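You operate a simulated robot arm through the tools that you are given. There is no shell and no other tool. Be economical: measure what you need, move in short steps, check, and stop when the job is done.

Carry out the task below with a simulated robot arm. There is one attempt and no reset: what you move stays moved.

TASK
Flare a grommet of the size on the card with one stroke of the press.
Fine: depth dial at that size, press slide in for the stroke; leave the grommet in the die, slide in. Where these are worked on the way, their far stop is far enough and under half their travel is too little: press slide.

The check looks at the end state, three seconds after you hand in, the way a careful person would. Anything else that was tipped, shoved, dropped, spilled or broken makes it a failure.

THE ROBOT
A 6-joint arm with a two-finger parallel gripper, fixed in place. Base frame: the origin is at the foot of the arm, x ahead of it, y to its left, z up; the work surface is at about z = 850. Readings come in mm, degrees, newtons and seconds.
With the tool pointing down near the work surface it reaches from about 260 to 680 mm from the base axis. Its first joint turns from -66.0 to 66.0 degrees. Payload 2.9 kg.
Tool frame: the origin (TCP) lies between the finger pads and is the grasp point; the fingertips stand 30 mm ahead of it; z points along the fingers, y is the line along which they close. Largest opening 110 mm; finger width 20, thickness 10; the body of the gripper, 48 by 112 mm, starts 55 mm behind the TCP.
Orientation is that of the tool frame in the base frame, as a unit quaternion [w, x, y, z]. With the fingers straight down and closing along the base's y, the tool's x points along the base's -x, its y along +y and its z along -z.

THE INTERFACE
- The arm moves only by the tool jog_arm. Its argument "motion" is a list of rows, each a list of 7 numbers: the opening, from 0 (shut) to 1 (fully open), then the shift along the base's x, y, z in mm, then the turn, a rotation vector about the base's x, y, z in degrees. In form: [[hand, tx, ty, tz, rx, ry, rz], ...]. A call has 1 to 10 rows; each row is the pose to reach, as a shift and turn from the pose commanded when the call began. Rows are played at 5 a second. More than 50 mm and 8.6 degrees between two rows, or a gripper value outside its range, and nothing of the call is played. A pose out of reach is approached as far as the arm can. The call stops where the force on the tool passes 90 N (or 10 N more than at its start, if that is more) or the arm is blocked; 0.2 s more then pass. The fingers move at their own pace (about 108 mm/s each) and stop on an object; they squeeze with about 42 N. The grip force told is the motor's: it shows also when the fingers shut on nothing. Time passes only in rows, and 0.2 s behind the last, so rows that repeat a pose let the fingers close. The reply holds the time, the measured pose of the TCP, the force on the tool along the base axes, the opening and the grip force, in the units named above and with some noise, with the torque about the TCP (base axes, N m) and any sound that the robot's microphone picked up.
- Cameras (640 x 400 px; columns grow to the right, rows downward): "scene" is fixed at [84.1, 434.2, 1400.5]; the picture's right is [-0.71, -0.71, 0.00], its down [-0.29, 0.29, -0.91] and it looks along [0.64, -0.65, -0.41] (base axes); focal length 311 px, centre (320, 200). "wrist" rides on the gripper at [72, 17, -103] in the tool frame; the picture's right is [-0.23, 0.97, 0.00], its down [-0.76, -0.18, -0.62] and it looks along [-0.61, -0.14, 0.78] (tool axes); focal length 222 px, centre (320, 200).
- grab_frame(camera): a new picture of that camera. It takes no simulated time.
- probe_pixels(camera, pixels): for up to 12 pixels [column, row] of the newest picture of that camera ("zoom" is the newest enlarged one), the place [x, y, z] in the base frame of the surface seen there, good to about 2 mm. It takes no simulated time.
- enlarge(camera, box): a new picture of the part [left, top, right, bottom] of that camera's present view, enlarged. It takes no simulated time.
- hand_in(): hands the job in; it is judged then, once.

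Keep the steps short. Do not move on a guess: measure, check each grasp and each placing, and mend mistakes. In all there are 80 turns and 54 pictures (those below and enlarged ones count). Leave the gripper open and the arm clear of the work at the hand-in unless told otherwise, and finish with a single line.

The tools are called after "Request:" as a command line: name --pt "numbers of a row" for each row, then --argument value for the rest, lists and objects as JSON in quotes. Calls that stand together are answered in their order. jog_arm: Moves the arm, as the interface text tells. Its arguments: {"type":"object","properties":{"motion":{"type":"array"}},"required":["motion"]} The other tools are called the same way: grab_frame (camera) takes a picture; probe_pixels (camera, pixels) gives the place of the surface under pixels of a picture; enlarge (camera, box) takes an enlarged picture of a part of a camera's view; hand_in () hands the job in.

At the start:

```text
clock: 0.0
eef_pos: [302.7, -98.8, 1317.8]
orientation: [0.0, 0.0, 1.0, 0.0]
contact_force: [-0.1, 1.0, -0.2]
moment: [0.01, -0.06, -0.02]
gripper_width: 109.8
grasp_force: 0.0
```

scene: 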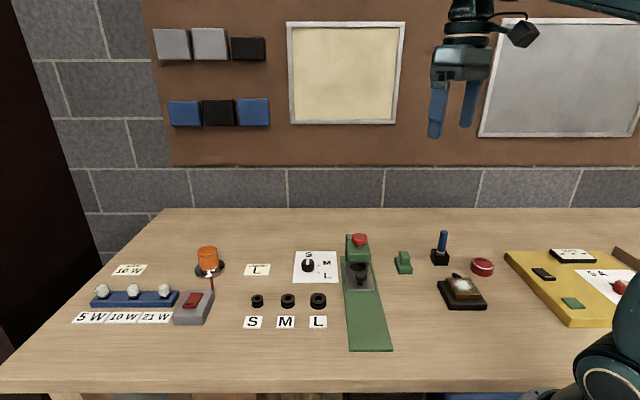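
wrist: 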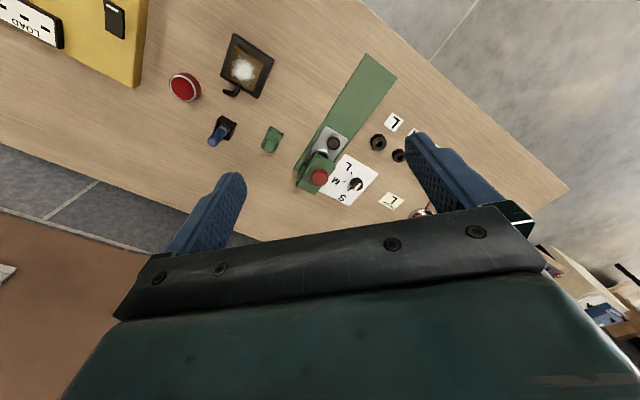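

I see a card "L" near (257,270), grommets S/M/L at (257,301), (288,301), (318,301), a dial with S/M/L at (308,265), and a green press at (360,280). I'll enlarge those regions.

Request:
enlarge --camera "scene" --box '[230, 225, 420, 355]'

Request:
enlarge --camera "scene" --box '[330, 225, 410, 295]'

```text
3.08 times, centred on (325, 290) of scene
```

zoom: 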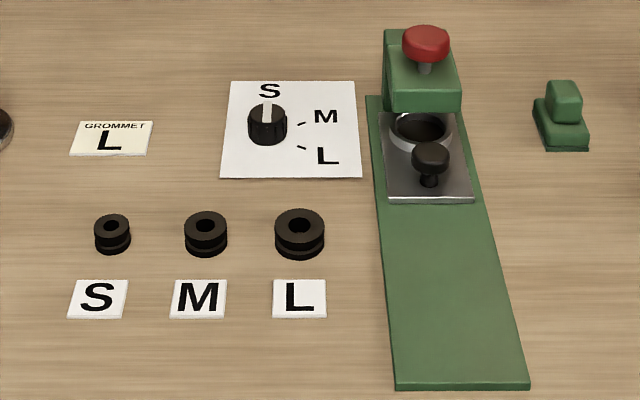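

```text
5.71 times, centred on (370, 260) of scene
```

zoom: 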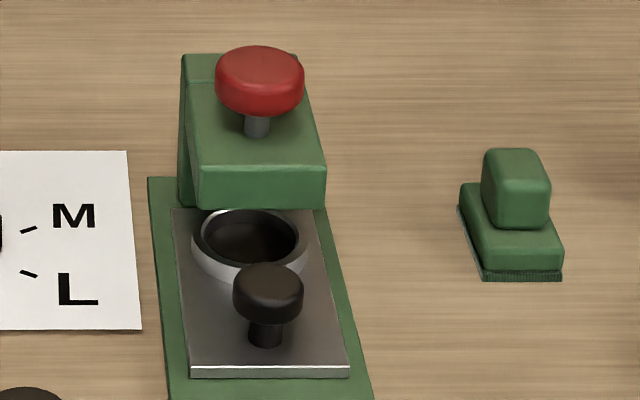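

The card says L. The dial points at S. The die sits on a steel slide with a black knob, under the red-topped press. Next I'll measure all of these.

Request:
probe_pixels --camera "zoom" --pixels '[[260, 65], [260, 95], [265, 275], [268, 300], [250, 215], [245, 245], [248, 268], [190, 372], [345, 372], [260, 190], [175, 215], [330, 300]]'

Request:
grab_frame --camera "scene"

Request:
probe_pixels --camera "scene" --pixels '[[318, 297], [318, 304], [288, 298], [308, 260], [308, 265], [310, 255], [326, 263], [326, 276], [347, 348], [390, 348], [404, 255], [318, 322]]'

Request:
enlarge --camera "scene" --box '[280, 240, 344, 280]'

Request:
probe_pixels --camera "zoom" --pixels '[[270, 150], [270, 200], [280, 250], [240, 220], [310, 220], [285, 100], [460, 200], [460, 350], [370, 230], [370, 310], [275, 180], [275, 275]]'

```text
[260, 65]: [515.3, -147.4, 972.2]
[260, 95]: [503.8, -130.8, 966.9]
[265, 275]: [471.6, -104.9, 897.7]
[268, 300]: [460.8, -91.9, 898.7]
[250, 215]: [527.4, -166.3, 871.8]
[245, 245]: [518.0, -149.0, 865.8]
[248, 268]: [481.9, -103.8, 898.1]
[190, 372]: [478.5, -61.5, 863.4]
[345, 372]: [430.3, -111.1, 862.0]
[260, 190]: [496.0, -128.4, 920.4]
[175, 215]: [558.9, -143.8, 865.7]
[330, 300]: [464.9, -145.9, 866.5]
```

```text
49 pictures are left
```

scene: 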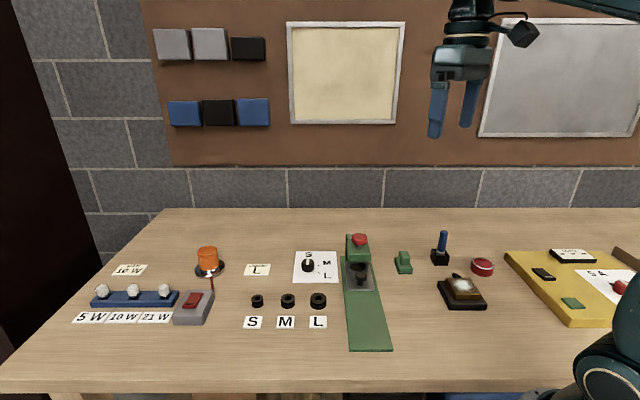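

```text
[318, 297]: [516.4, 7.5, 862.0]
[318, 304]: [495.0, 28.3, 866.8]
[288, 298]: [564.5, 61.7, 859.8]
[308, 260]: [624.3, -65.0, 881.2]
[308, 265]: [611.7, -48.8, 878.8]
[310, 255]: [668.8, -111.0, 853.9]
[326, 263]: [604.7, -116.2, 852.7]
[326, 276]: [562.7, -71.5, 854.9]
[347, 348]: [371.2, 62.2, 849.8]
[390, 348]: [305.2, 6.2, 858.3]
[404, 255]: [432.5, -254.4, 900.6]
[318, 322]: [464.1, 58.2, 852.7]
```

```text
10.00 times, centred on (312, 260) of scene
```

zoom: 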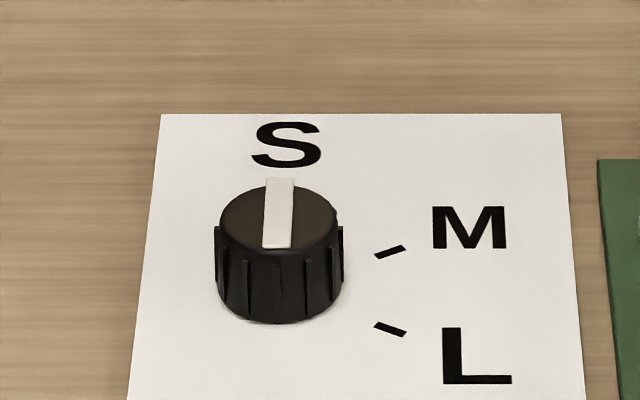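

```text
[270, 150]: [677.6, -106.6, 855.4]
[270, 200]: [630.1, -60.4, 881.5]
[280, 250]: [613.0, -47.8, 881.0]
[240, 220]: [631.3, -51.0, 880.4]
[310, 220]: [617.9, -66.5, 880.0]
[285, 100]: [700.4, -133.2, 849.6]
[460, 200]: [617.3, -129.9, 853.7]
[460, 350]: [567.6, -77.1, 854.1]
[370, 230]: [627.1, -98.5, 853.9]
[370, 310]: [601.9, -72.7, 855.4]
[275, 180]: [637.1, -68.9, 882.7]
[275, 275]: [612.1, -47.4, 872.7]
```

Dial centre is about (624,-58), top z≈881. I need the tick directions, rail direction, grommet centre and die centre more exactly.

Request:
probe_pixels --camera "zoom" --pixels '[[402, 247], [376, 257], [403, 333], [377, 324], [280, 187], [277, 240], [226, 215], [333, 215], [280, 200], [280, 318], [470, 228], [470, 380]]'

Request:
enlarge --camera "scene" --box '[294, 280, 342, 310]'

Request:
probe_pixels --camera "zoom" --pixels '[[325, 165], [325, 250], [235, 210], [415, 210], [325, 210], [270, 175], [380, 175], [325, 300], [230, 260], [420, 260]]'

Request:
enlarge --camera "scene" --box '[312, 255, 424, 355]'

Request:
probe_pixels --camera "zoom" --pixels '[[200, 150], [220, 300], [230, 370], [300, 170], [340, 300], [375, 360], [300, 300], [180, 80], [200, 60], [230, 110], [320, 110], [270, 370]]'

```text
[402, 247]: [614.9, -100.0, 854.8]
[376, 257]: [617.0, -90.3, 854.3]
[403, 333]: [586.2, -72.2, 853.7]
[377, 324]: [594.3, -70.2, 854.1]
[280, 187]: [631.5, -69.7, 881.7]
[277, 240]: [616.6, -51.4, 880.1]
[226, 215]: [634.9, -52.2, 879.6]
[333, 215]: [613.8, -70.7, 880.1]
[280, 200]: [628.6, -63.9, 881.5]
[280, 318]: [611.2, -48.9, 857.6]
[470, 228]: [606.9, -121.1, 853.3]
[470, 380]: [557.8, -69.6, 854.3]
```

```text
13.33 times, centred on (318, 295) of scene
```

zoom: 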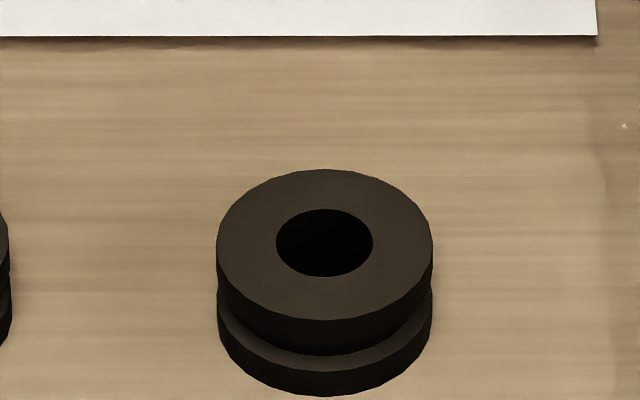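

```text
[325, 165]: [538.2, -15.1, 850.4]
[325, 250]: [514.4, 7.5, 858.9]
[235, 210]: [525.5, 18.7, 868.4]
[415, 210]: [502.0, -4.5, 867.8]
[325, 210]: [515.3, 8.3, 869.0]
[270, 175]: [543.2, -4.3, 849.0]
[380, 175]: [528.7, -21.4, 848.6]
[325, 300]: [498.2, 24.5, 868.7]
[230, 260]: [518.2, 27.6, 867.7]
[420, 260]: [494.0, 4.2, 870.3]
```

```text
4.00 times, centred on (368, 305) of scene
```

zoom: 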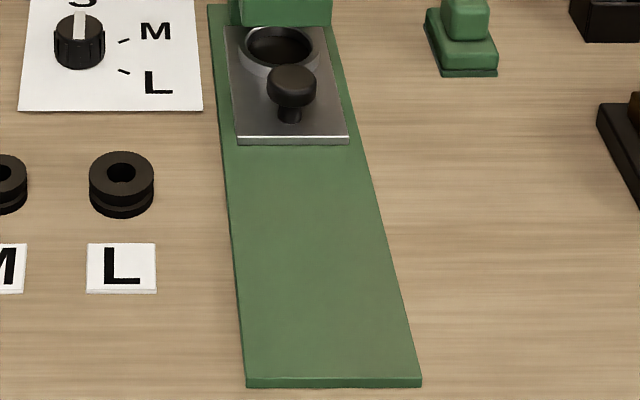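

```text
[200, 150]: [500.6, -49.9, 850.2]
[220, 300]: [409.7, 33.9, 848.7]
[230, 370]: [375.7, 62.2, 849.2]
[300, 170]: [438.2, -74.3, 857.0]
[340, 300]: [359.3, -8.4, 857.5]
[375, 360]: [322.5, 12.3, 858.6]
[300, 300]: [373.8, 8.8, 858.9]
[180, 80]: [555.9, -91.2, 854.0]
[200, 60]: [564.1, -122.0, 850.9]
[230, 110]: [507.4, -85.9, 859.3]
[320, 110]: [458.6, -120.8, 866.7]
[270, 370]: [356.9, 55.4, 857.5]
```

Card L, dial at S (-42°), L tick at about -162°: a turn of -120° about z. First I move above the dial at (624,-60), staying high.

Request:
jog_arm --pt "0.6 32 4 -30 0 0 0" --pt "0.6 64 8 -60 0 0 0" --pt "0.6 96 12 -90 0 0 0" --pt "0.6 128 16 -120 0 0 0" --pt "0.6 160 20 -150 0 0 0" --pt "0.6 192 24 -180 0 0 0" --pt "0.6 224 28 -210 0 0 0" --pt "0.6 256 32 -240 0 0 0" --pt "0.6 288 36 -270 0 0 0" --pt "0.6 321 39 -300 0 0 0"

Request:
jog_arm --pt "0.6 0 0 0 0 0 8" --pt "0.6 0 0 0 0 0 16" --pt "0.6 0 0 0 0 0 24" --pt "0.6 0 0 0 0 0 32" --pt "0.6 0 0 0 0 0 40" --pt "0.6 0 0 0 0 0 48" --pt "0.6 0 0 0 0 0 56" --pt "0.6 0 0 0 0 0 60" --pt "0.6 0 0 -30 0 0 60" --pt "0.6 0 0 -60 0 0 60"

Request:
grab_frame --camera "wrist"

Request:
enlarge --camera "scene" --box '[250, 190, 410, 290]'

```text
clock: 2.2
eef_pos: [623.5, -60.2, 1017.6]
orientation: [0.0, -0.001, 1.0, 0.0]
contact_force: [0.2, 0.5, 0.0]
moment: [0.03, 0.0, 0.05]
gripper_width: 66.0
grasp_force: 0.1
```

```text
clock: 4.4
eef_pos: [623.7, -59.6, 957.5]
orientation: [-0.001, -0.5, 0.866, 0.001]
contact_force: [-0.3, 0.1, 0.8]
moment: [0.01, 0.02, 0.01]
gripper_width: 65.9
grasp_force: 0.1
```

```text
45 pictures are left
```

wrist: 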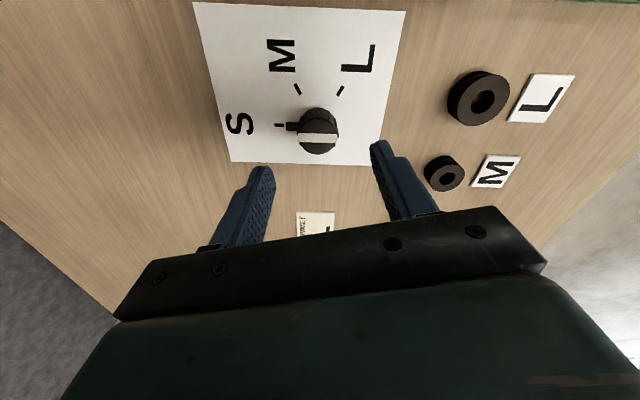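

```text
4.00 times, centred on (330, 240) of scene
```

zoom: 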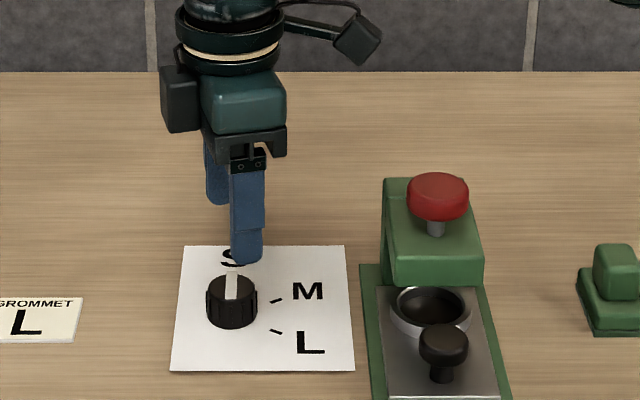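

In the wrist view there may be a small pointer nub on the dial's side at (293,127). I'll zoom before gripping.

Request:
enlarge --camera "wrist" --box '[256, 75, 384, 165]'

Request:
probe_pixels --camera "zoom" --pixels '[[310, 245], [310, 200], [310, 330], [230, 310], [390, 310], [120, 250], [170, 255], [200, 60], [420, 70], [310, 380]]'

```text
4.44 times, centred on (320, 120) of wrist
```

zoom: 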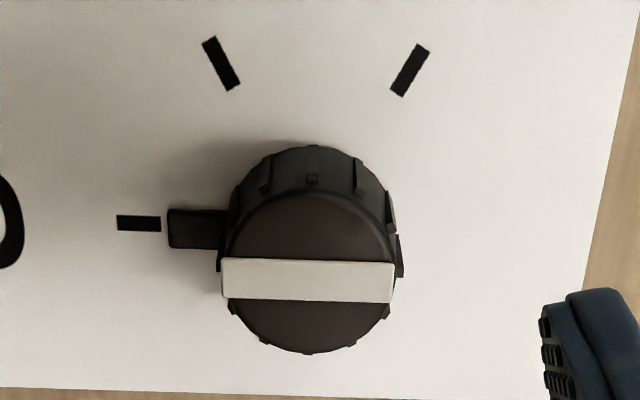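

```text
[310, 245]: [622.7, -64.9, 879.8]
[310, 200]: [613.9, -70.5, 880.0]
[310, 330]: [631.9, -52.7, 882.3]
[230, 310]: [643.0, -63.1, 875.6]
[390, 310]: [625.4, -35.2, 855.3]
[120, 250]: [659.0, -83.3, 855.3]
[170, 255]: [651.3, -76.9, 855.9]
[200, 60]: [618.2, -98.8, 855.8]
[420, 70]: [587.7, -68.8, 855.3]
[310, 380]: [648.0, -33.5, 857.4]
```

A nub points at S low on the dial. I'll rotate to yaw 90 so the fingers clear it, and lower with tips above the nub (TCP z≈893).

Request:
jog_arm --pt "0.6 1 -1 0 0 0 8" --pt "0.6 1 -1 0 0 0 16" --pt "0.6 1 -1 0 0 0 24" --pt "0.6 1 -1 0 0 0 30" --pt "0.6 1 -1 -25 0 0 30" --pt "0.6 1 -1 -45 0 0 30" --pt "0.6 1 -1 -64 0 0 30"

Request:
enlarge --camera "scene" --box '[270, 215, 350, 285]'

```text
clock: 6.0
eef_pos: [623.9, -60.6, 891.7]
orientation: [0.0, -0.707, 0.707, 0.0]
contact_force: [-0.5, 0.0, 0.3]
moment: [0.01, 0.0, -0.05]
gripper_width: 66.2
grasp_force: 0.1
```

```text
5.71 times, centred on (310, 250) of scene
```

zoom: 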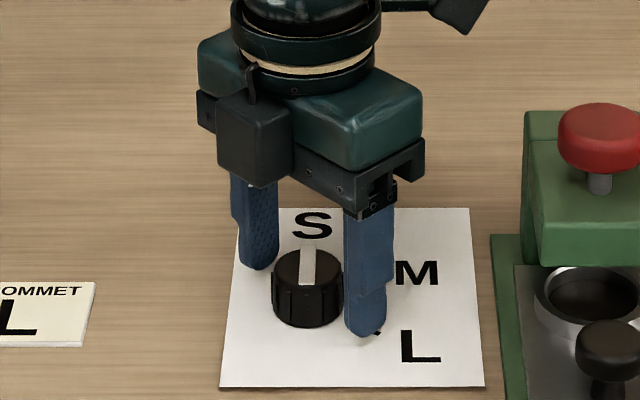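

The fingers straddle the dial. Next I close on it.

Request:
jog_arm --pt "0.4 0 0 0 0 0 0" --pt "0.2 0 0 0 0 0 0" --pt "0.0 0 0 0 0 0 0" --pt "0.0 0 0 0 0 0 0"

```text
clock: 7.0
eef_pos: [625.9, -60.2, 894.9]
orientation: [-0.002, 0.707, -0.707, 0.002]
contact_force: [22.9, -0.1, -9.3]
moment: [0.01, -0.53, 0.01]
gripper_width: 34.6
grasp_force: 45.0
```

Gripped at 34.6 mm, with a 23 N sideways force. I'll ease +1.5 mm in x and start the turn.

Request:
jog_arm --pt "0 1.5 0 1.5 0 0 0" --pt "0 1.5 0 1.5 0 0 -8" --pt "0 1.5 0 1.5 0 0 -16" --pt "0 1.5 0 1.5 0 0 -24"

Request:
enlarge --camera "wrist" --box '[220, 30, 440, 190]'

```text
clock: 8.0
eef_pos: [625.5, -59.6, 894.3]
orientation: [0.001, -0.545, 0.838, 0.0]
contact_force: [17.0, 2.0, -22.1]
moment: [0.3, -0.6, -0.01]
gripper_width: 34.5
grasp_force: 44.6
```

```text
2.50 times, centred on (330, 110) of wrist
```

zoom: 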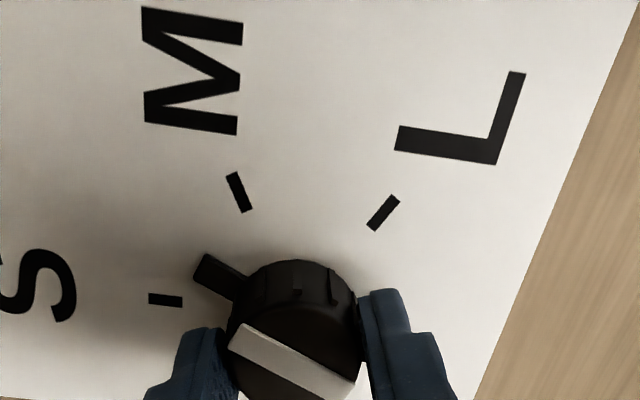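

The dial turns with the grip (nub now between S and M). I'll continue the turn.

Request:
jog_arm --pt "0 0 0 -1.5 0 0 -8" --pt "0 0 0 -1.5 0 0 -16" --pt "0 0 0 -1.5 0 0 -24" --pt "0 0 0 -1.5 0 0 -32" --pt "0 0 0 -1.5 0 0 -40" --pt "0 0 0 -1.5 0 0 -48"

Request:
jog_arm --pt "0 0 0 0 0 0 -8" --pt "0 0 0 0 0 0 -16" --pt "0 0 0 0 0 0 -24" --pt "0 0 0 0 0 0 -32" --pt "0 0 0 0 0 0 -40" --pt "0 0 0 0 0 0 -48"

Request:
enlarge --camera "wrist" --box '[220, 30, 440, 190]'

```text
clock: 9.4
eef_pos: [626.2, -60.4, 893.2]
orientation: [0.001, -0.156, 0.988, 0.0]
contact_force: [13.8, 9.9, -8.5]
moment: [0.08, 0.37, 0.02]
gripper_width: 34.5
grasp_force: 44.8
```

```text
clock: 10.8
eef_pos: [625.6, -60.3, 894.9]
orientation: [0.001, 0.259, 0.966, 0.001]
contact_force: [11.0, 9.9, -2.9]
moment: [0.57, 0.34, 0.2]
gripper_width: 34.5
grasp_force: 45.0
```

```text
2.50 times, centred on (330, 110) of wrist
```

zoom: 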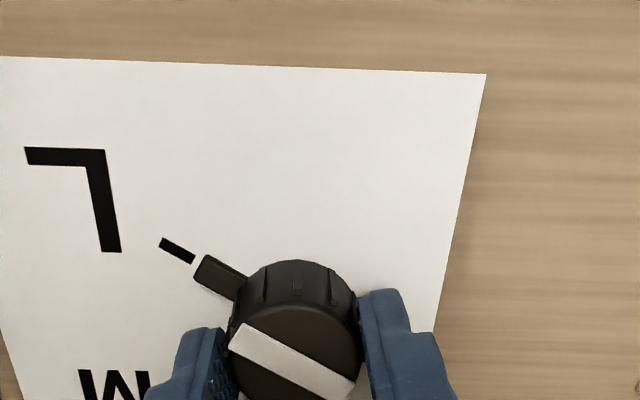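

The nub now lines up with the L tick. I release, rise, and check from both cameras.

Request:
jog_arm --pt "0.3 0 0 0 0 0 0" --pt "0.6 0 0 0 0 0 0" --pt "0.6 0 0 0 0 0 0" --pt "0.6 0 0 40 0 0 0" --pt "0.6 0 0 80 0 0 0" --pt "0.6 -40 0 110 0 0 0" --pt "0.6 -80 0 140 0 0 0"

Request:
enlarge --camera "scene" --box '[280, 235, 408, 315]'

Request:
grab_frame --camera "wrist"

```text
clock: 12.4
eef_pos: [543.9, -59.7, 1034.4]
orientation: [0.0, 0.259, 0.966, 0.0]
contact_force: [0.7, -0.4, 0.8]
moment: [0.0, -0.03, 0.0]
gripper_width: 66.0
grasp_force: 0.0
```

```text
5.00 times, centred on (344, 275) of scene
```

zoom: 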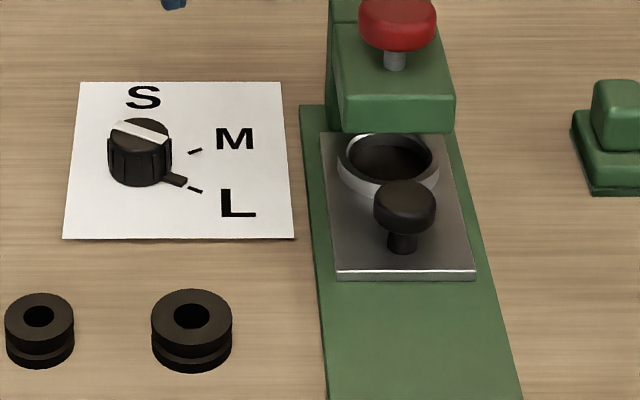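

```text
38 pictures are left
```

wrist: 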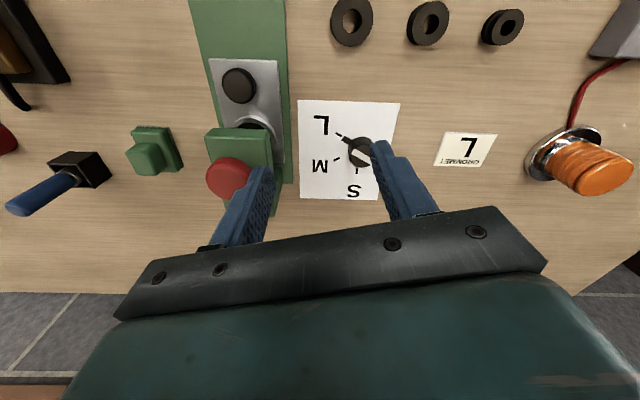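

Dial at L. Now I'll measure the slide knob, plate edges and rail from both views.

Request:
probe_pixels --camera "zoom" --pixels '[[404, 200], [380, 205], [430, 205], [404, 188], [404, 218], [326, 140], [340, 262], [470, 262], [310, 140], [335, 390], [310, 115], [500, 360]]'

Request:
probe_pixels --camera "wrist" --pixels '[[238, 84], [226, 80], [250, 88], [238, 72], [238, 96], [225, 178], [240, 145], [214, 64], [275, 64], [197, 20], [283, 20], [288, 175]]'

```text
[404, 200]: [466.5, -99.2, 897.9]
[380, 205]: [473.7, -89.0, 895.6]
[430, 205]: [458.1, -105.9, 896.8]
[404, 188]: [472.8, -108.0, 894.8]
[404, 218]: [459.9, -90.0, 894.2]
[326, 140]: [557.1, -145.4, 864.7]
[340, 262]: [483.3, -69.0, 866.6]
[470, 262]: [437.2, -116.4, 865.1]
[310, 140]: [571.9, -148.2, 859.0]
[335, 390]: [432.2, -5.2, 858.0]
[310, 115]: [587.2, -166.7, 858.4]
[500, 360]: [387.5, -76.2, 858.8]
```

```text
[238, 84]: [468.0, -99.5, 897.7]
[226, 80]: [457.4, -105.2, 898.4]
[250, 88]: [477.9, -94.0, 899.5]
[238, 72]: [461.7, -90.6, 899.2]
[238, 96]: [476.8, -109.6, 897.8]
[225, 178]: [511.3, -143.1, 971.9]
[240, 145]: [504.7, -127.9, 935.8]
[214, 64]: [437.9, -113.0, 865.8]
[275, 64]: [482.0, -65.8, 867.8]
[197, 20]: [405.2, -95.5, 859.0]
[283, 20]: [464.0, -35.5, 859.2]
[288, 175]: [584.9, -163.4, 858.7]
```

Knob centre (467.5,-98), top z 898; the rail runs outward along about (-0.695, 0.719). I'll go above the knob, turn so fingers close across the rail (yaw -46), and descend.

Request:
jog_arm --pt "0.6 -25 -13 0 0 0 -4" --pt "0.6 -50 -26 0 0 0 -8" --pt "0.6 -76.5 -38.5 0 0 0 -16" --pt "0.6 -76.5 -38.5 -40 0 0 -16" --pt "0.6 -76.5 -38.5 -80 0 0 -16"

Request:
enlarge --camera "scene" --box '[300, 210, 428, 310]'

Request:
grab_frame --camera "wrist"

```text
clock: 13.6
eef_pos: [467.2, -99.4, 954.6]
orientation: [0.001, 0.391, 0.921, 0.0]
contact_force: [0.3, -0.8, -0.5]
moment: [0.01, -0.03, -0.01]
gripper_width: 65.9
grasp_force: 0.0
```

```text
4.00 times, centred on (364, 260) of scene
```

zoom: 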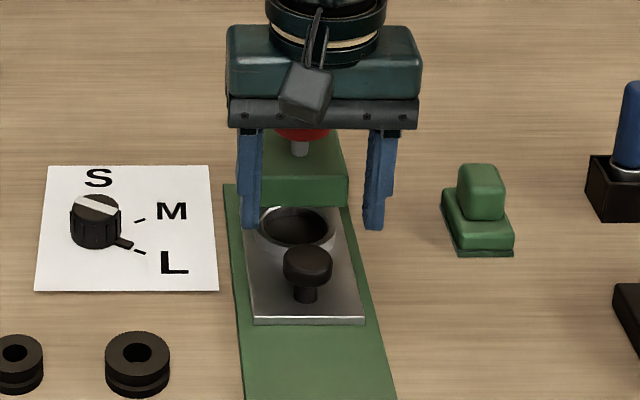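

```text
36 pictures are left
```

wrist: 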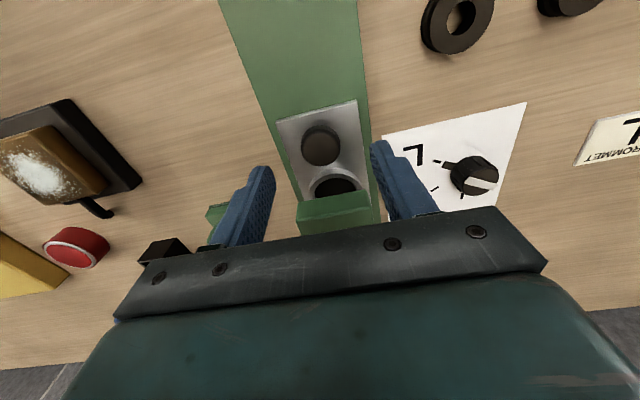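

Aligned across the rail. I'll descend to z≈900 in small steps and close.

Request:
jog_arm --pt "0.6 0 0 -20 0 0 0" --pt "0.6 0 0 -40 0 0 0" --pt "0.6 0 0 -55 0 0 0" --pt "0.3 0 0 -55 0 0 0" --pt "0.2 0 0 -55 0 0 0" --pt "0.0 0 0 -55 0 0 0" --pt "0.0 0 0 -55 0 0 0"

Request:
enlarge --camera "scene" --box '[300, 210, 428, 310]'

```text
clock: 15.2
eef_pos: [467.7, -99.8, 898.3]
orientation: [0.0, 0.392, 0.92, 0.0]
contact_force: [-8.9, -9.0, -2.6]
moment: [-0.35, -0.51, -0.18]
gripper_width: 31.7
grasp_force: 45.0
```

```text
4.00 times, centred on (364, 260) of scene
```

zoom: 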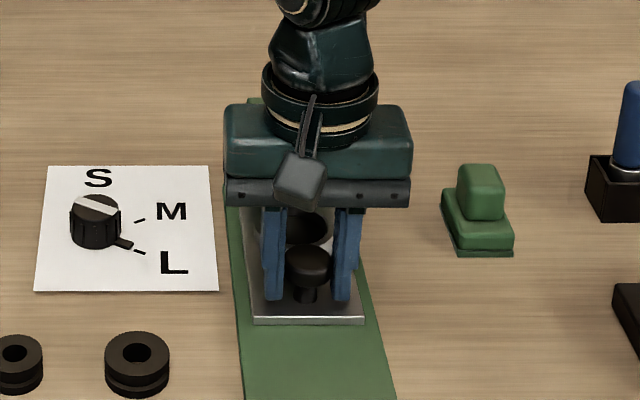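

Knob is held at 31.7 mm. I pull outward along the rail 40 mm, in short steps.

Request:
jog_arm --pt "0 -7 7.2 0 0 0 0" --pt "0 -14 14.4 0 0 0 0" --pt "0 -21 21.6 0 0 0 0" --pt "0 -28 28.8 0 0 0 0"

```text
clock: 16.2
eef_pos: [438.6, -71.4, 899.6]
orientation: [-0.001, 0.392, 0.92, 0.0]
contact_force: [-15.2, -16.3, 8.1]
moment: [0.79, 0.77, -0.28]
gripper_width: 31.8
grasp_force: 45.0
```

It slides (force mostly sideways). I'll correct slightly toward (-1,-1) and continue pulling.

Request:
jog_arm --pt "0 -8 6 0 0 0 0" --pt "0 -15 13 0 0 0 0" --pt "0 -22 20 0 0 0 0" --pt "0 -29 27 0 0 0 0" --pt "0 -36 34 0 0 0 0" --pt "0 -43 41 0 0 0 0"

Request:
grab_frame --camera "scene"

```text
clock: 17.6
eef_pos: [398.3, -28.9, 898.7]
orientation: [0.002, 0.39, 0.921, 0.0]
contact_force: [-11.2, -12.1, 29.4]
moment: [-0.21, 0.46, -0.14]
gripper_width: 31.8
grasp_force: 44.6
```

```text
34 pictures are left
```

scene: 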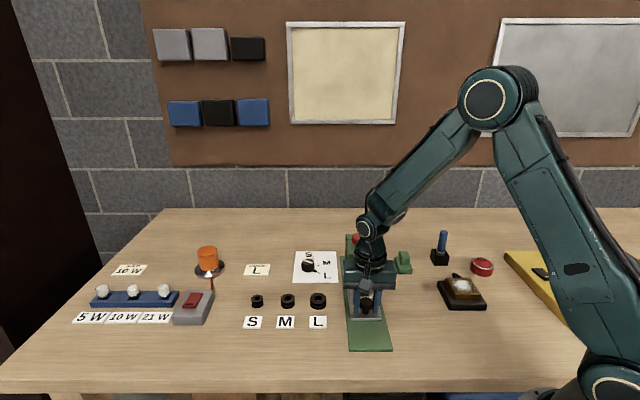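

Slide is out about 98 mm. I'll continue until it stops.

Request:
jog_arm --pt "0 -8 6 1 0 0 0" --pt "0 -15 13 1 0 0 0" --pt "0 -22 20 1 0 0 0" --pt "0 -29 27 1 0 0 0"

```text
clock: 18.6
eef_pos: [367.4, -1.8, 899.0]
orientation: [-0.002, 0.389, 0.921, 0.0]
contact_force: [-0.7, -0.6, -0.2]
moment: [-0.02, -0.02, 0.03]
gripper_width: 0.1
grasp_force: 37.6
```

The fingers slipped off, likely at the far stop. I rise, open, move aside and look.

Request:
jog_arm --pt "0 0 0 40 0 0 0" --pt "0 0 0 85 0 0 0" --pt "0.3 0 0 130 0 0 0" --pt "0.6 30 35 150 0 0 0" --pt "0.6 60 70 150 0 0 0" --pt "0.6 90 105 150 0 0 0"

Request:
enlarge --camera "scene" --box '[296, 235, 424, 355]'

Request:
grab_frame --camera "wrist"

```text
refused: row 4 steps farther than a row can; nothing moved
```

```text
3.33 times, centred on (360, 295) of scene
```

zoom: 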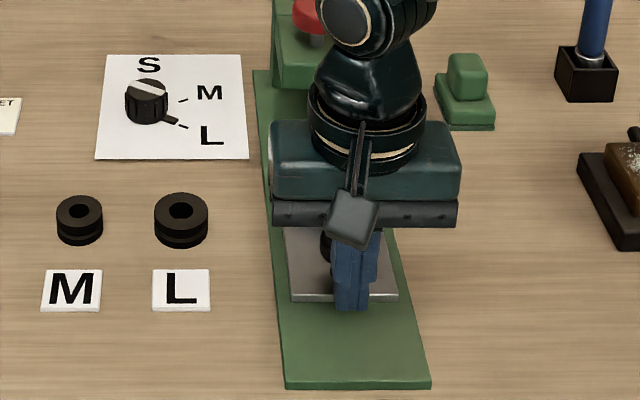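

```text
32 pictures are left
```

wrist: 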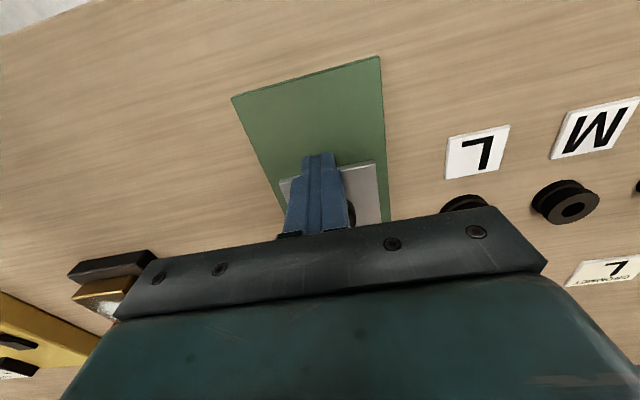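

The step was too long; I'll redo the rise in shorter steps.

Request:
jog_arm --pt "0 0 0 40 0 0 0" --pt "0 0 0 80 0 0 0" --pt "0 0 0 120 0 0 0" --pt "0.6 0 0 150 0 0 0" --pt "0.6 30 5 160 0 0 0" --pt "0.6 70 10 160 0 0 0" --pt "0.6 105 15 160 0 0 0" --pt "0.6 140 17 160 0 0 0"

Request:
enlarge --camera "scene" --box '[296, 235, 424, 355]'

Request:
grab_frame --camera "wrist"

```text
clock: 20.4
eef_pos: [508.4, 15.6, 1061.2]
orientation: [0.0, 0.39, 0.921, 0.0]
contact_force: [0.1, 0.3, 0.3]
moment: [0.02, 0.01, -0.01]
gripper_width: 65.9
grasp_force: 0.1
```

```text
3.33 times, centred on (360, 295) of scene
```

zoom: 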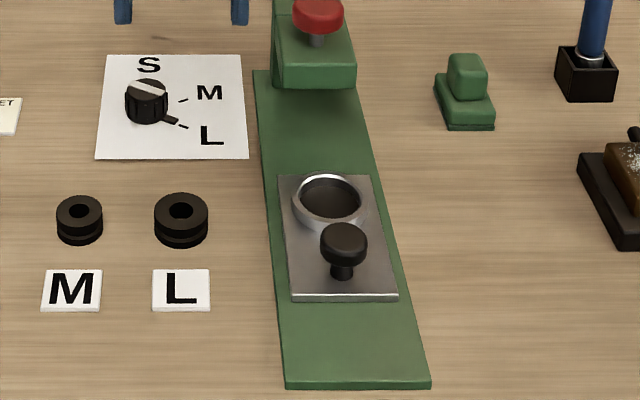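

```text
30 pictures are left
```

wrist: 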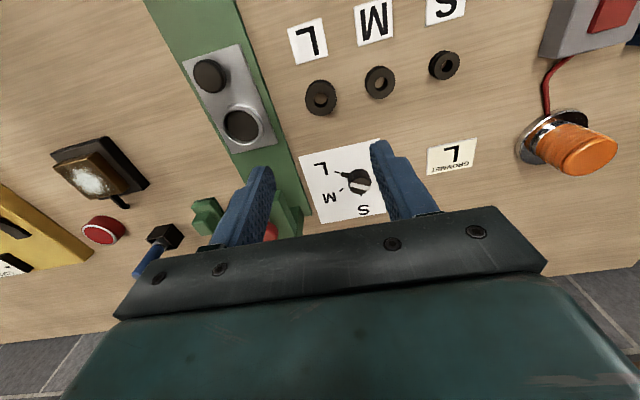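

The slide is out and the die clear. I'll measure the die and the L grommet close-up.

Request:
enlarge --camera "wrist" --box '[190, 50, 350, 150]'

Request:
probe_pixels --camera "zoom" --pixels '[[205, 300], [135, 285], [285, 315], [205, 227], [215, 375], [80, 105], [525, 190], [460, 185], [590, 195], [525, 135], [525, 245]]'

Request:
enlarge --camera "scene" --box '[342, 280, 390, 330]'

Request:
probe_pixels --camera "zoom" --pixels '[[270, 85], [150, 120], [260, 40], [375, 120], [260, 120], [260, 150], [310, 190], [250, 190], [360, 190], [310, 165], [310, 220]]'

```text
4.00 times, centred on (270, 100) of wrist
```

zoom: 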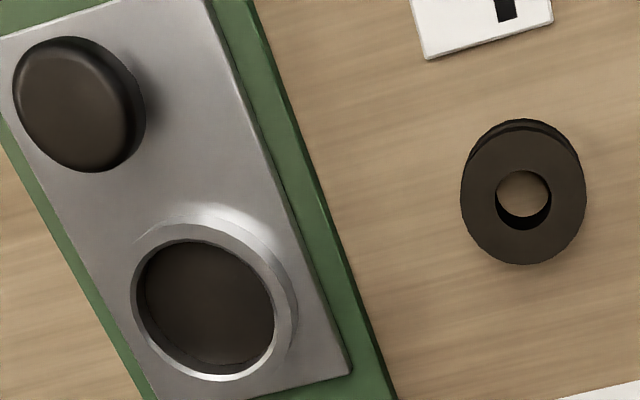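

```text
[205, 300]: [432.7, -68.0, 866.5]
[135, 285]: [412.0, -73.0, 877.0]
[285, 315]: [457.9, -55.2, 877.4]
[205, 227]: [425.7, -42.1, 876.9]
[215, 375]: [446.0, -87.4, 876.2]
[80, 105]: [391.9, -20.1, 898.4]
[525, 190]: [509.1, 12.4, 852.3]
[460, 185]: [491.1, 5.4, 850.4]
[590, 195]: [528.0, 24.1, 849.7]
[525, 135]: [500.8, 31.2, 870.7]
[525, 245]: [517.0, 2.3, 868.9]
```

```text
8.00 times, centred on (366, 305) of scene
```

zoom: 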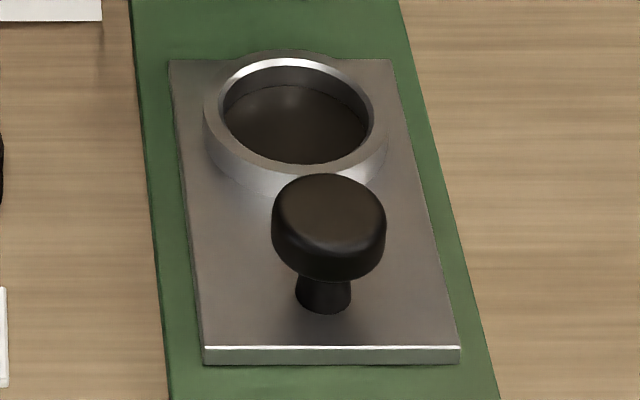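

```text
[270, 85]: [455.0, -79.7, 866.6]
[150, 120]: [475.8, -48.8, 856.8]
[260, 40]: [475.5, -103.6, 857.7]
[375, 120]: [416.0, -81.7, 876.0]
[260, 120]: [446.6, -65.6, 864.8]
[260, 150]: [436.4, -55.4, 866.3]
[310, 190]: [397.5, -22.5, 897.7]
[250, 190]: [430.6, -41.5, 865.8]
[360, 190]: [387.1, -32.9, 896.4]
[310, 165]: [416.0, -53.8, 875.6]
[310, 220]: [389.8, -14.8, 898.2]
```

Die centre (435.4,-64.5), rim z≈877, floor ≈866. Grommet L centre (509,15), z 850–869. With narrowed opening (55 mm, to clear M) I go down, pausing above it.

Request:
jog_arm --pt "0.5 0.5 -0.6 -40 0 0 0" --pt "0.5 0.5 -0.6 -80 0 0 0" --pt "0.5 0.5 -0.6 -120 0 0 0" --pt "0.5 0.5 -0.6 -135 0 0 0"

Request:
enlarge --camera "scene" --box '[270, 260, 366, 320]'

Request:
grab_frame --camera "wrist"

```text
clock: 21.4
eef_pos: [508.4, 13.6, 922.9]
orientation: [0.0, 0.391, 0.92, 0.0]
contact_force: [-1.3, 0.2, 0.2]
moment: [0.01, 0.0, -0.02]
gripper_width: 54.9
grasp_force: 0.1
```

```text
6.67 times, centred on (318, 290) of scene
```

zoom: 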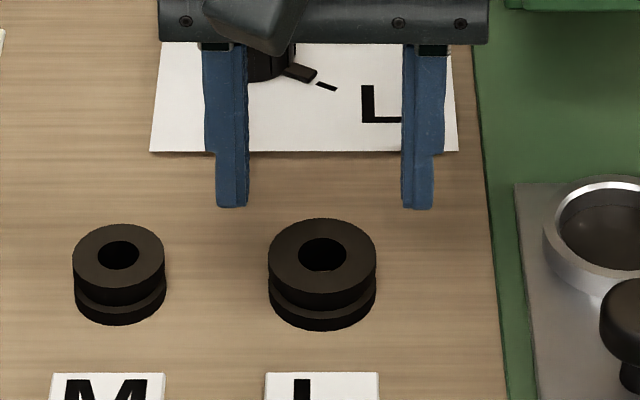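

```text
26 pictures are left
```

wrist: 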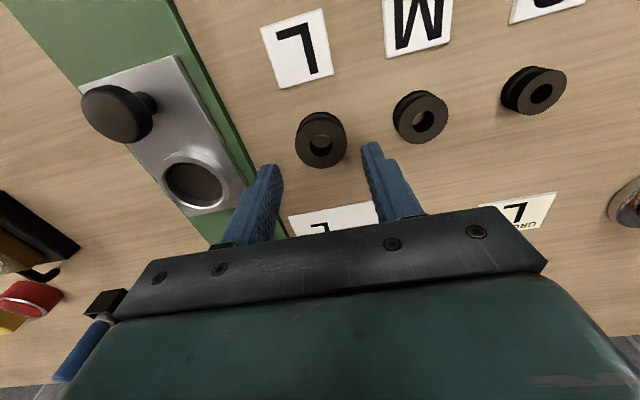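

Centred between fingers. I'll descend to TCP z≈892.5 and close.

Request:
jog_arm --pt "0.5 0.5 0.8 -15 0 0 0" --pt "0.5 0.5 0.8 -30 0 0 0" --pt "0.4 0.5 0.8 -30.5 0 0 0" --pt "0.2 0.5 0.8 -30.5 0 0 0" --pt "0.2 0.5 0.8 -30.5 0 0 0" --pt "0.2 0.5 0.8 -30.5 0 0 0"

Request:
enlarge --camera "scene" --box '[270, 260, 366, 320]'

```text
clock: 22.8
eef_pos: [508.4, 14.7, 894.5]
orientation: [0.0, 0.39, 0.921, 0.0]
contact_force: [0.1, -0.3, 0.3]
moment: [0.01, -0.1, 0.01]
gripper_width: 38.2
grasp_force: 42.4
```

```text
6.67 times, centred on (318, 290) of scene
```

zoom: 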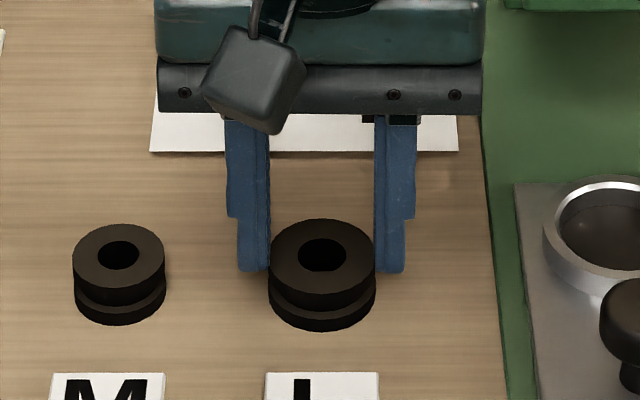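

Grip is on the upper flange at 38.2 mm. I lift and move over the die.

Request:
jog_arm --pt "0.2 0 0 10 0 0 0" --pt "0.2 0 0 35 0 0 0" --pt "0.2 0 0 65 0 0 0" --pt "0.2 -18 -20 65 0 0 0" --pt "0.2 -36 -40 65 0 0 0" --pt "0.2 -54 -60 65 0 0 0" --pt "0.2 -73 -79.3 65 0 0 0" --pt "0.2 -73 -79.3 50 0 0 0"

Request:
enlarge --camera "scene" --box '[320, 255, 416, 325]'

Request:
grab_frame --camera "wrist"

```text
clock: 24.6
eef_pos: [437.1, -66.5, 944.5]
orientation: [0.0, 0.391, 0.921, 0.0]
contact_force: [0.4, -0.6, -0.4]
moment: [-0.02, -0.01, 0.03]
gripper_width: 38.1
grasp_force: 42.3
```

```text
5.71 times, centred on (368, 290) of scene
```

zoom: 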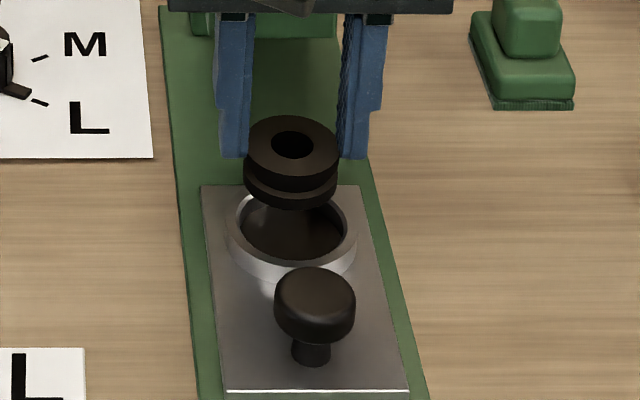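

```text
23 pictures are left
```

wrist: 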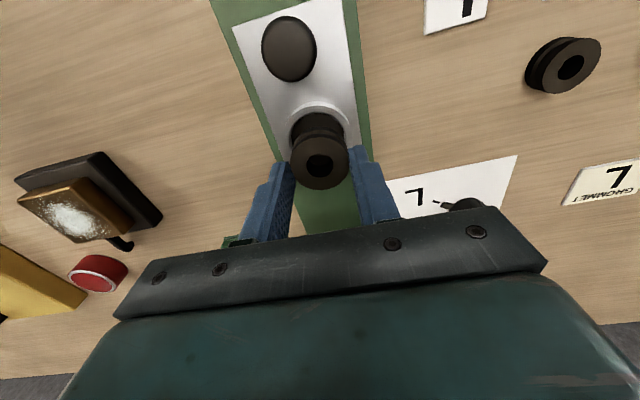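

The grommet hangs level. I'll probe its actual centre against the die's.

Request:
probe_pixels --camera "zoom" --pixels '[[258, 145], [328, 145], [292, 122], [292, 168], [265, 160], [320, 128], [230, 230], [354, 230]]'

Request:
enlarge --camera "wrist" --box '[270, 80, 370, 200]'

Request:
probe_pixels --camera "wrist" --pixels '[[300, 165], [338, 165], [319, 148], [319, 182], [303, 180], [335, 150]]'

```text
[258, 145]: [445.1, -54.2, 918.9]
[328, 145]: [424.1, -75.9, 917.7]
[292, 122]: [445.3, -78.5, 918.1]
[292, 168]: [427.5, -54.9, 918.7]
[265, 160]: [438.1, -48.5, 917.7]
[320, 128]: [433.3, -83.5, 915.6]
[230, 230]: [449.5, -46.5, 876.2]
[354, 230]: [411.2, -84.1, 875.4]
```

```text
3.33 times, centred on (320, 140) of wrist
```

zoom: 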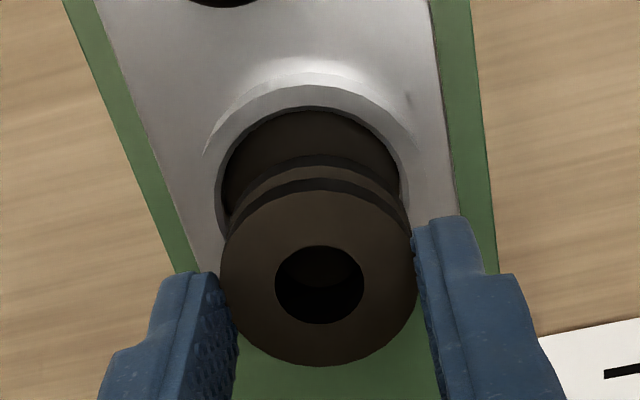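

```text
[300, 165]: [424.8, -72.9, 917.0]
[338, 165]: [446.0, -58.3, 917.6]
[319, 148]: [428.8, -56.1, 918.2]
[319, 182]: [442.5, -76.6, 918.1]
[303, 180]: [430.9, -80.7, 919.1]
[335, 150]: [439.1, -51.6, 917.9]
```

Grommet centre (435.4,-66.0) versus die (435.4,-64.5). I correct (-0.5,+1.5) and lower about 31 mm in steps, watching force.

Request:
jog_arm --pt "0.2 -0.5 1.5 0 0 0 0" --pt "0.2 -0.5 1.5 -10 0 0 0" --pt "0.2 -0.5 1.5 -18 0 0 0" --pt "0.2 -0.5 1.5 -24 0 0 0" --pt "0.2 -0.5 1.5 -28 0 0 0" --pt "0.2 -0.5 1.5 -31 0 0 0"

Request:
enlarge --camera "scene" --box '[320, 255, 416, 325]'

Request:
enlarge --camera "wrist" --box '[270, 80, 370, 200]'

```text
clock: 26.0
eef_pos: [437.4, -64.9, 917.1]
orientation: [0.004, 0.392, 0.92, 0.0]
contact_force: [-8.8, -9.9, 51.5]
moment: [0.31, 0.52, 0.05]
gripper_width: 38.4
grasp_force: 42.0
```

```text
5.71 times, centred on (368, 290) of scene
```

zoom: 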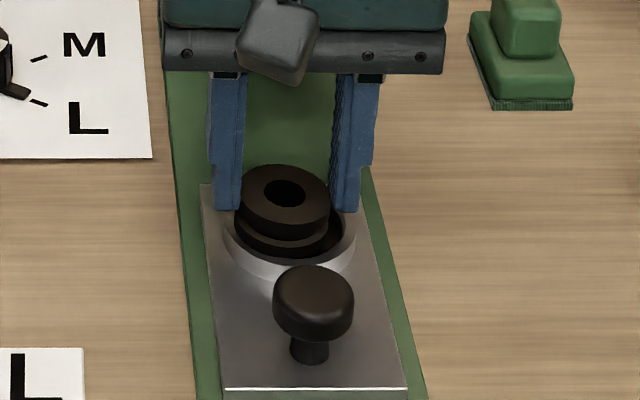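

```text
3.33 times, centred on (320, 140) of wrist
```

zoom: 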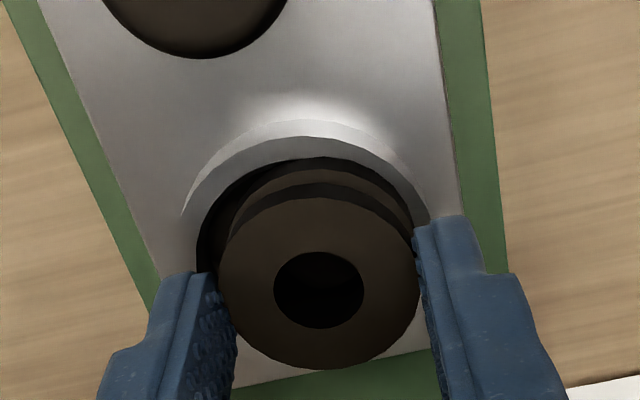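

Contact at 51 N: the grommet sits on the +x/+y side of the rim with a gap on the other side. I lift 8 mm and measure the offset again.

Request:
jog_arm --pt "0.2 0 0 6 0 0 0" --pt "0.2 0 0 14 0 0 0" --pt "0.2 -2.5 -1.5 14 0 0 0"

Request:
enlarge --camera "scene" --box '[336, 275, 400, 315]'

Request:
probe_pixels --camera "zoom" --pixels '[[230, 130], [340, 130], [285, 95], [285, 170], [200, 250], [395, 250], [295, 310], [220, 285], [380, 285], [390, 210]]'

Request:
enlarge --camera "wrist" --box '[270, 80, 370, 200]'

Request:
probe_pixels --camera "zoom" --pixels '[[250, 280], [390, 280], [320, 215], [320, 345], [205, 230], [425, 230], [310, 130], [230, 165], [390, 165], [215, 200], [420, 200]]'

```text
clock: 26.8
eef_pos: [433.4, -63.6, 926.3]
orientation: [-0.001, 0.391, 0.921, 0.0]
contact_force: [-0.2, 0.3, -0.2]
moment: [0.02, -0.01, -0.03]
gripper_width: 37.8
grasp_force: 42.6
```

```text
10.00 times, centred on (368, 295) of scene
```

zoom: 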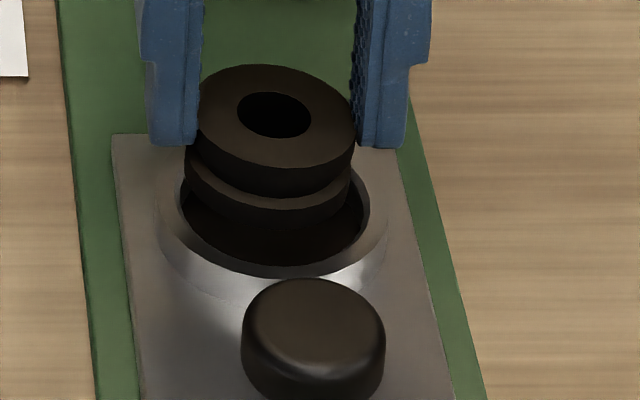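

```text
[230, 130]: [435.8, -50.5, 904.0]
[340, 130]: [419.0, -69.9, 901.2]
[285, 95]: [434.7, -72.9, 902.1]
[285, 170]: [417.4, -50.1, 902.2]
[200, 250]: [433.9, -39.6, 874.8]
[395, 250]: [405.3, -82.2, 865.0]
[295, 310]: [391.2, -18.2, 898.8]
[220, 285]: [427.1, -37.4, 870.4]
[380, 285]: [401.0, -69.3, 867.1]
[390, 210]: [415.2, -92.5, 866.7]
```

```text
3.33 times, centred on (320, 140) of wrist
```

zoom: 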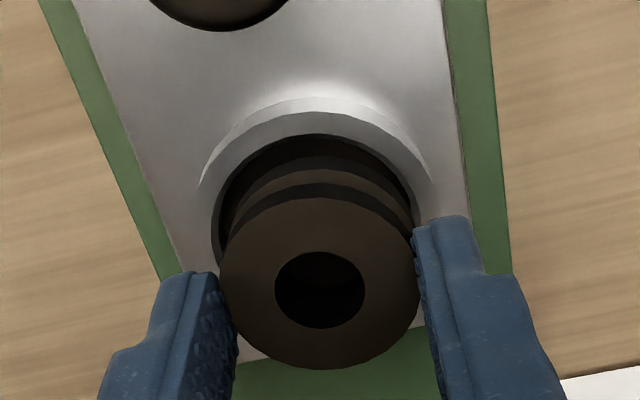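

```text
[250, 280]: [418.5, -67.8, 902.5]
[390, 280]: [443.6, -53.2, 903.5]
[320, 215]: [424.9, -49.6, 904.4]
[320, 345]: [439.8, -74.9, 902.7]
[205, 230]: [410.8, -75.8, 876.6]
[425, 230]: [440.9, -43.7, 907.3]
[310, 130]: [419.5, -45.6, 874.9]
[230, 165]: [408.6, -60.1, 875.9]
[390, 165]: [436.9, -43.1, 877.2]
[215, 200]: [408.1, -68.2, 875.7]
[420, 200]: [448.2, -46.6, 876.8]
```

The first fit was too far across. Refitting gives die ≈(434,-65) and grommet ≈(431.5,-62.5), so shift (+1.6,-1.7), then lower gently.

Request:
jog_arm --pt "0.2 1.6 -1.7 0 0 0 0" --pt "0.2 1.6 -1.7 -4 0 0 0" --pt "0.2 1.6 -1.7 -8 0 0 0" --pt "0.2 1.6 -1.7 -11 0 0 0"

Request:
enlarge --camera "scene" --box '[336, 275, 400, 315]'

```text
clock: 27.8
eef_pos: [435.2, -67.1, 916.4]
orientation: [0.0, 0.39, 0.921, 0.0]
contact_force: [-0.5, -0.2, -0.8]
moment: [-0.02, -0.02, -0.01]
gripper_width: 38.2
grasp_force: 42.3
```

```text
10.00 times, centred on (368, 295) of scene
```

zoom: 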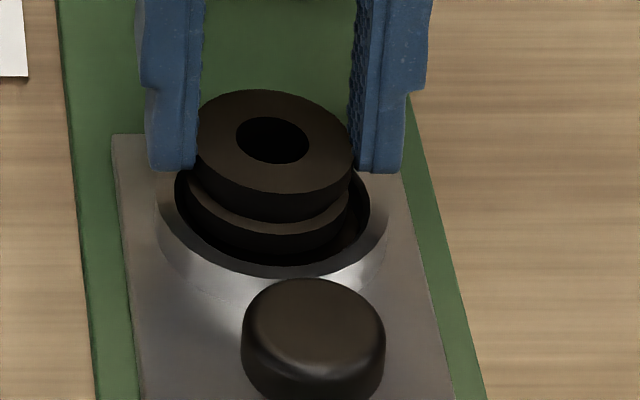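

No force, and the bottom has entered the die. I continue down to seat it.

Request:
jog_arm --pt "0.2 0 0 -3 0 0 0" --pt "0.2 0 0 -5 0 0 0" --pt "0.2 0 0 -7 0 0 0"

Request:
enlarge --camera "scene" --box '[336, 275, 400, 315]'

```text
clock: 28.6
eef_pos: [435.8, -66.3, 909.7]
orientation: [0.001, 0.39, 0.921, 0.0]
contact_force: [-0.7, 0.7, 2.8]
moment: [-0.02, 0.02, -0.03]
gripper_width: 38.0
grasp_force: 42.0
```

```text
10.00 times, centred on (368, 295) of scene
```

zoom: 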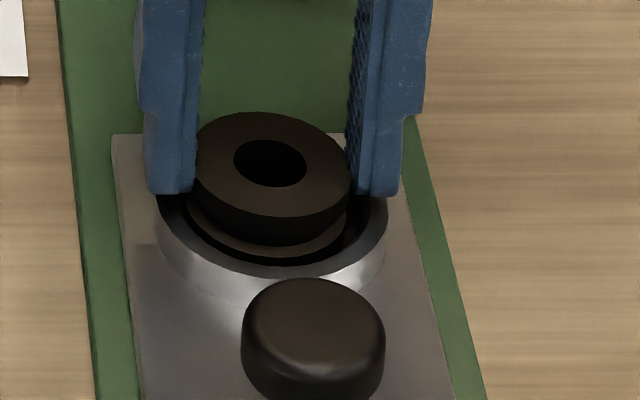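

Seated just in contact. I open slightly (to about 50 mm) and rise.

Request:
jog_arm --pt "0.4 0 0 0 0 0 0" --pt "0.45 0 0 0 0 0 0" --pt "0.45 0 0 0 0 0 0" --pt "0.45 0 0 15 0 0 0" --pt "0.45 0 0 45 0 0 0" --pt "0.45 0 0 85 0 0 0"

Request:
enlarge --camera "scene" --box '[336, 275, 400, 315]'

Request:
grab_frame --camera "wrist"

```text
clock: 30.0
eef_pos: [434.9, -67.6, 993.6]
orientation: [0.0, 0.391, 0.921, 0.001]
contact_force: [-0.2, 0.0, 0.4]
moment: [0.02, -0.01, -0.01]
gripper_width: 49.6
grasp_force: 0.2
```

```text
10.00 times, centred on (368, 295) of scene
```

zoom: 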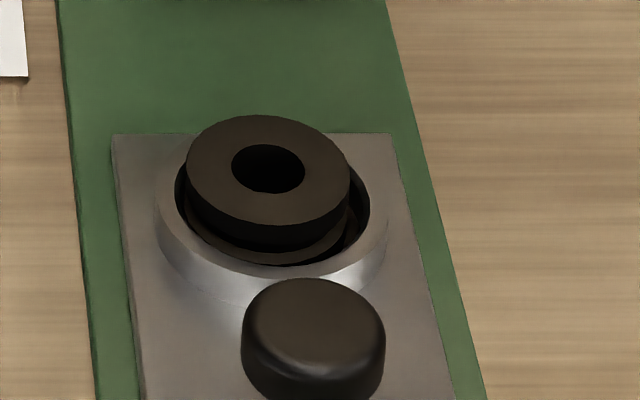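

```text
14 pictures are left
```

wrist: 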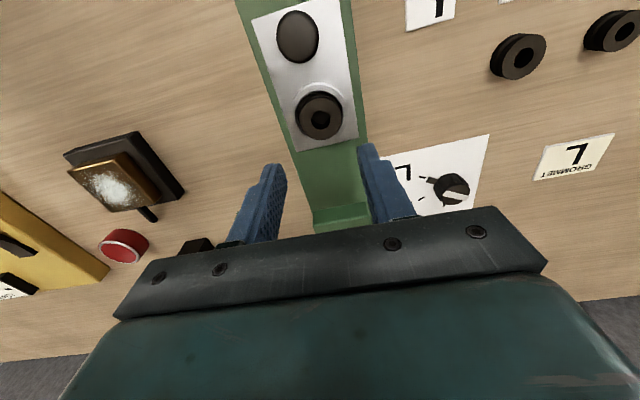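

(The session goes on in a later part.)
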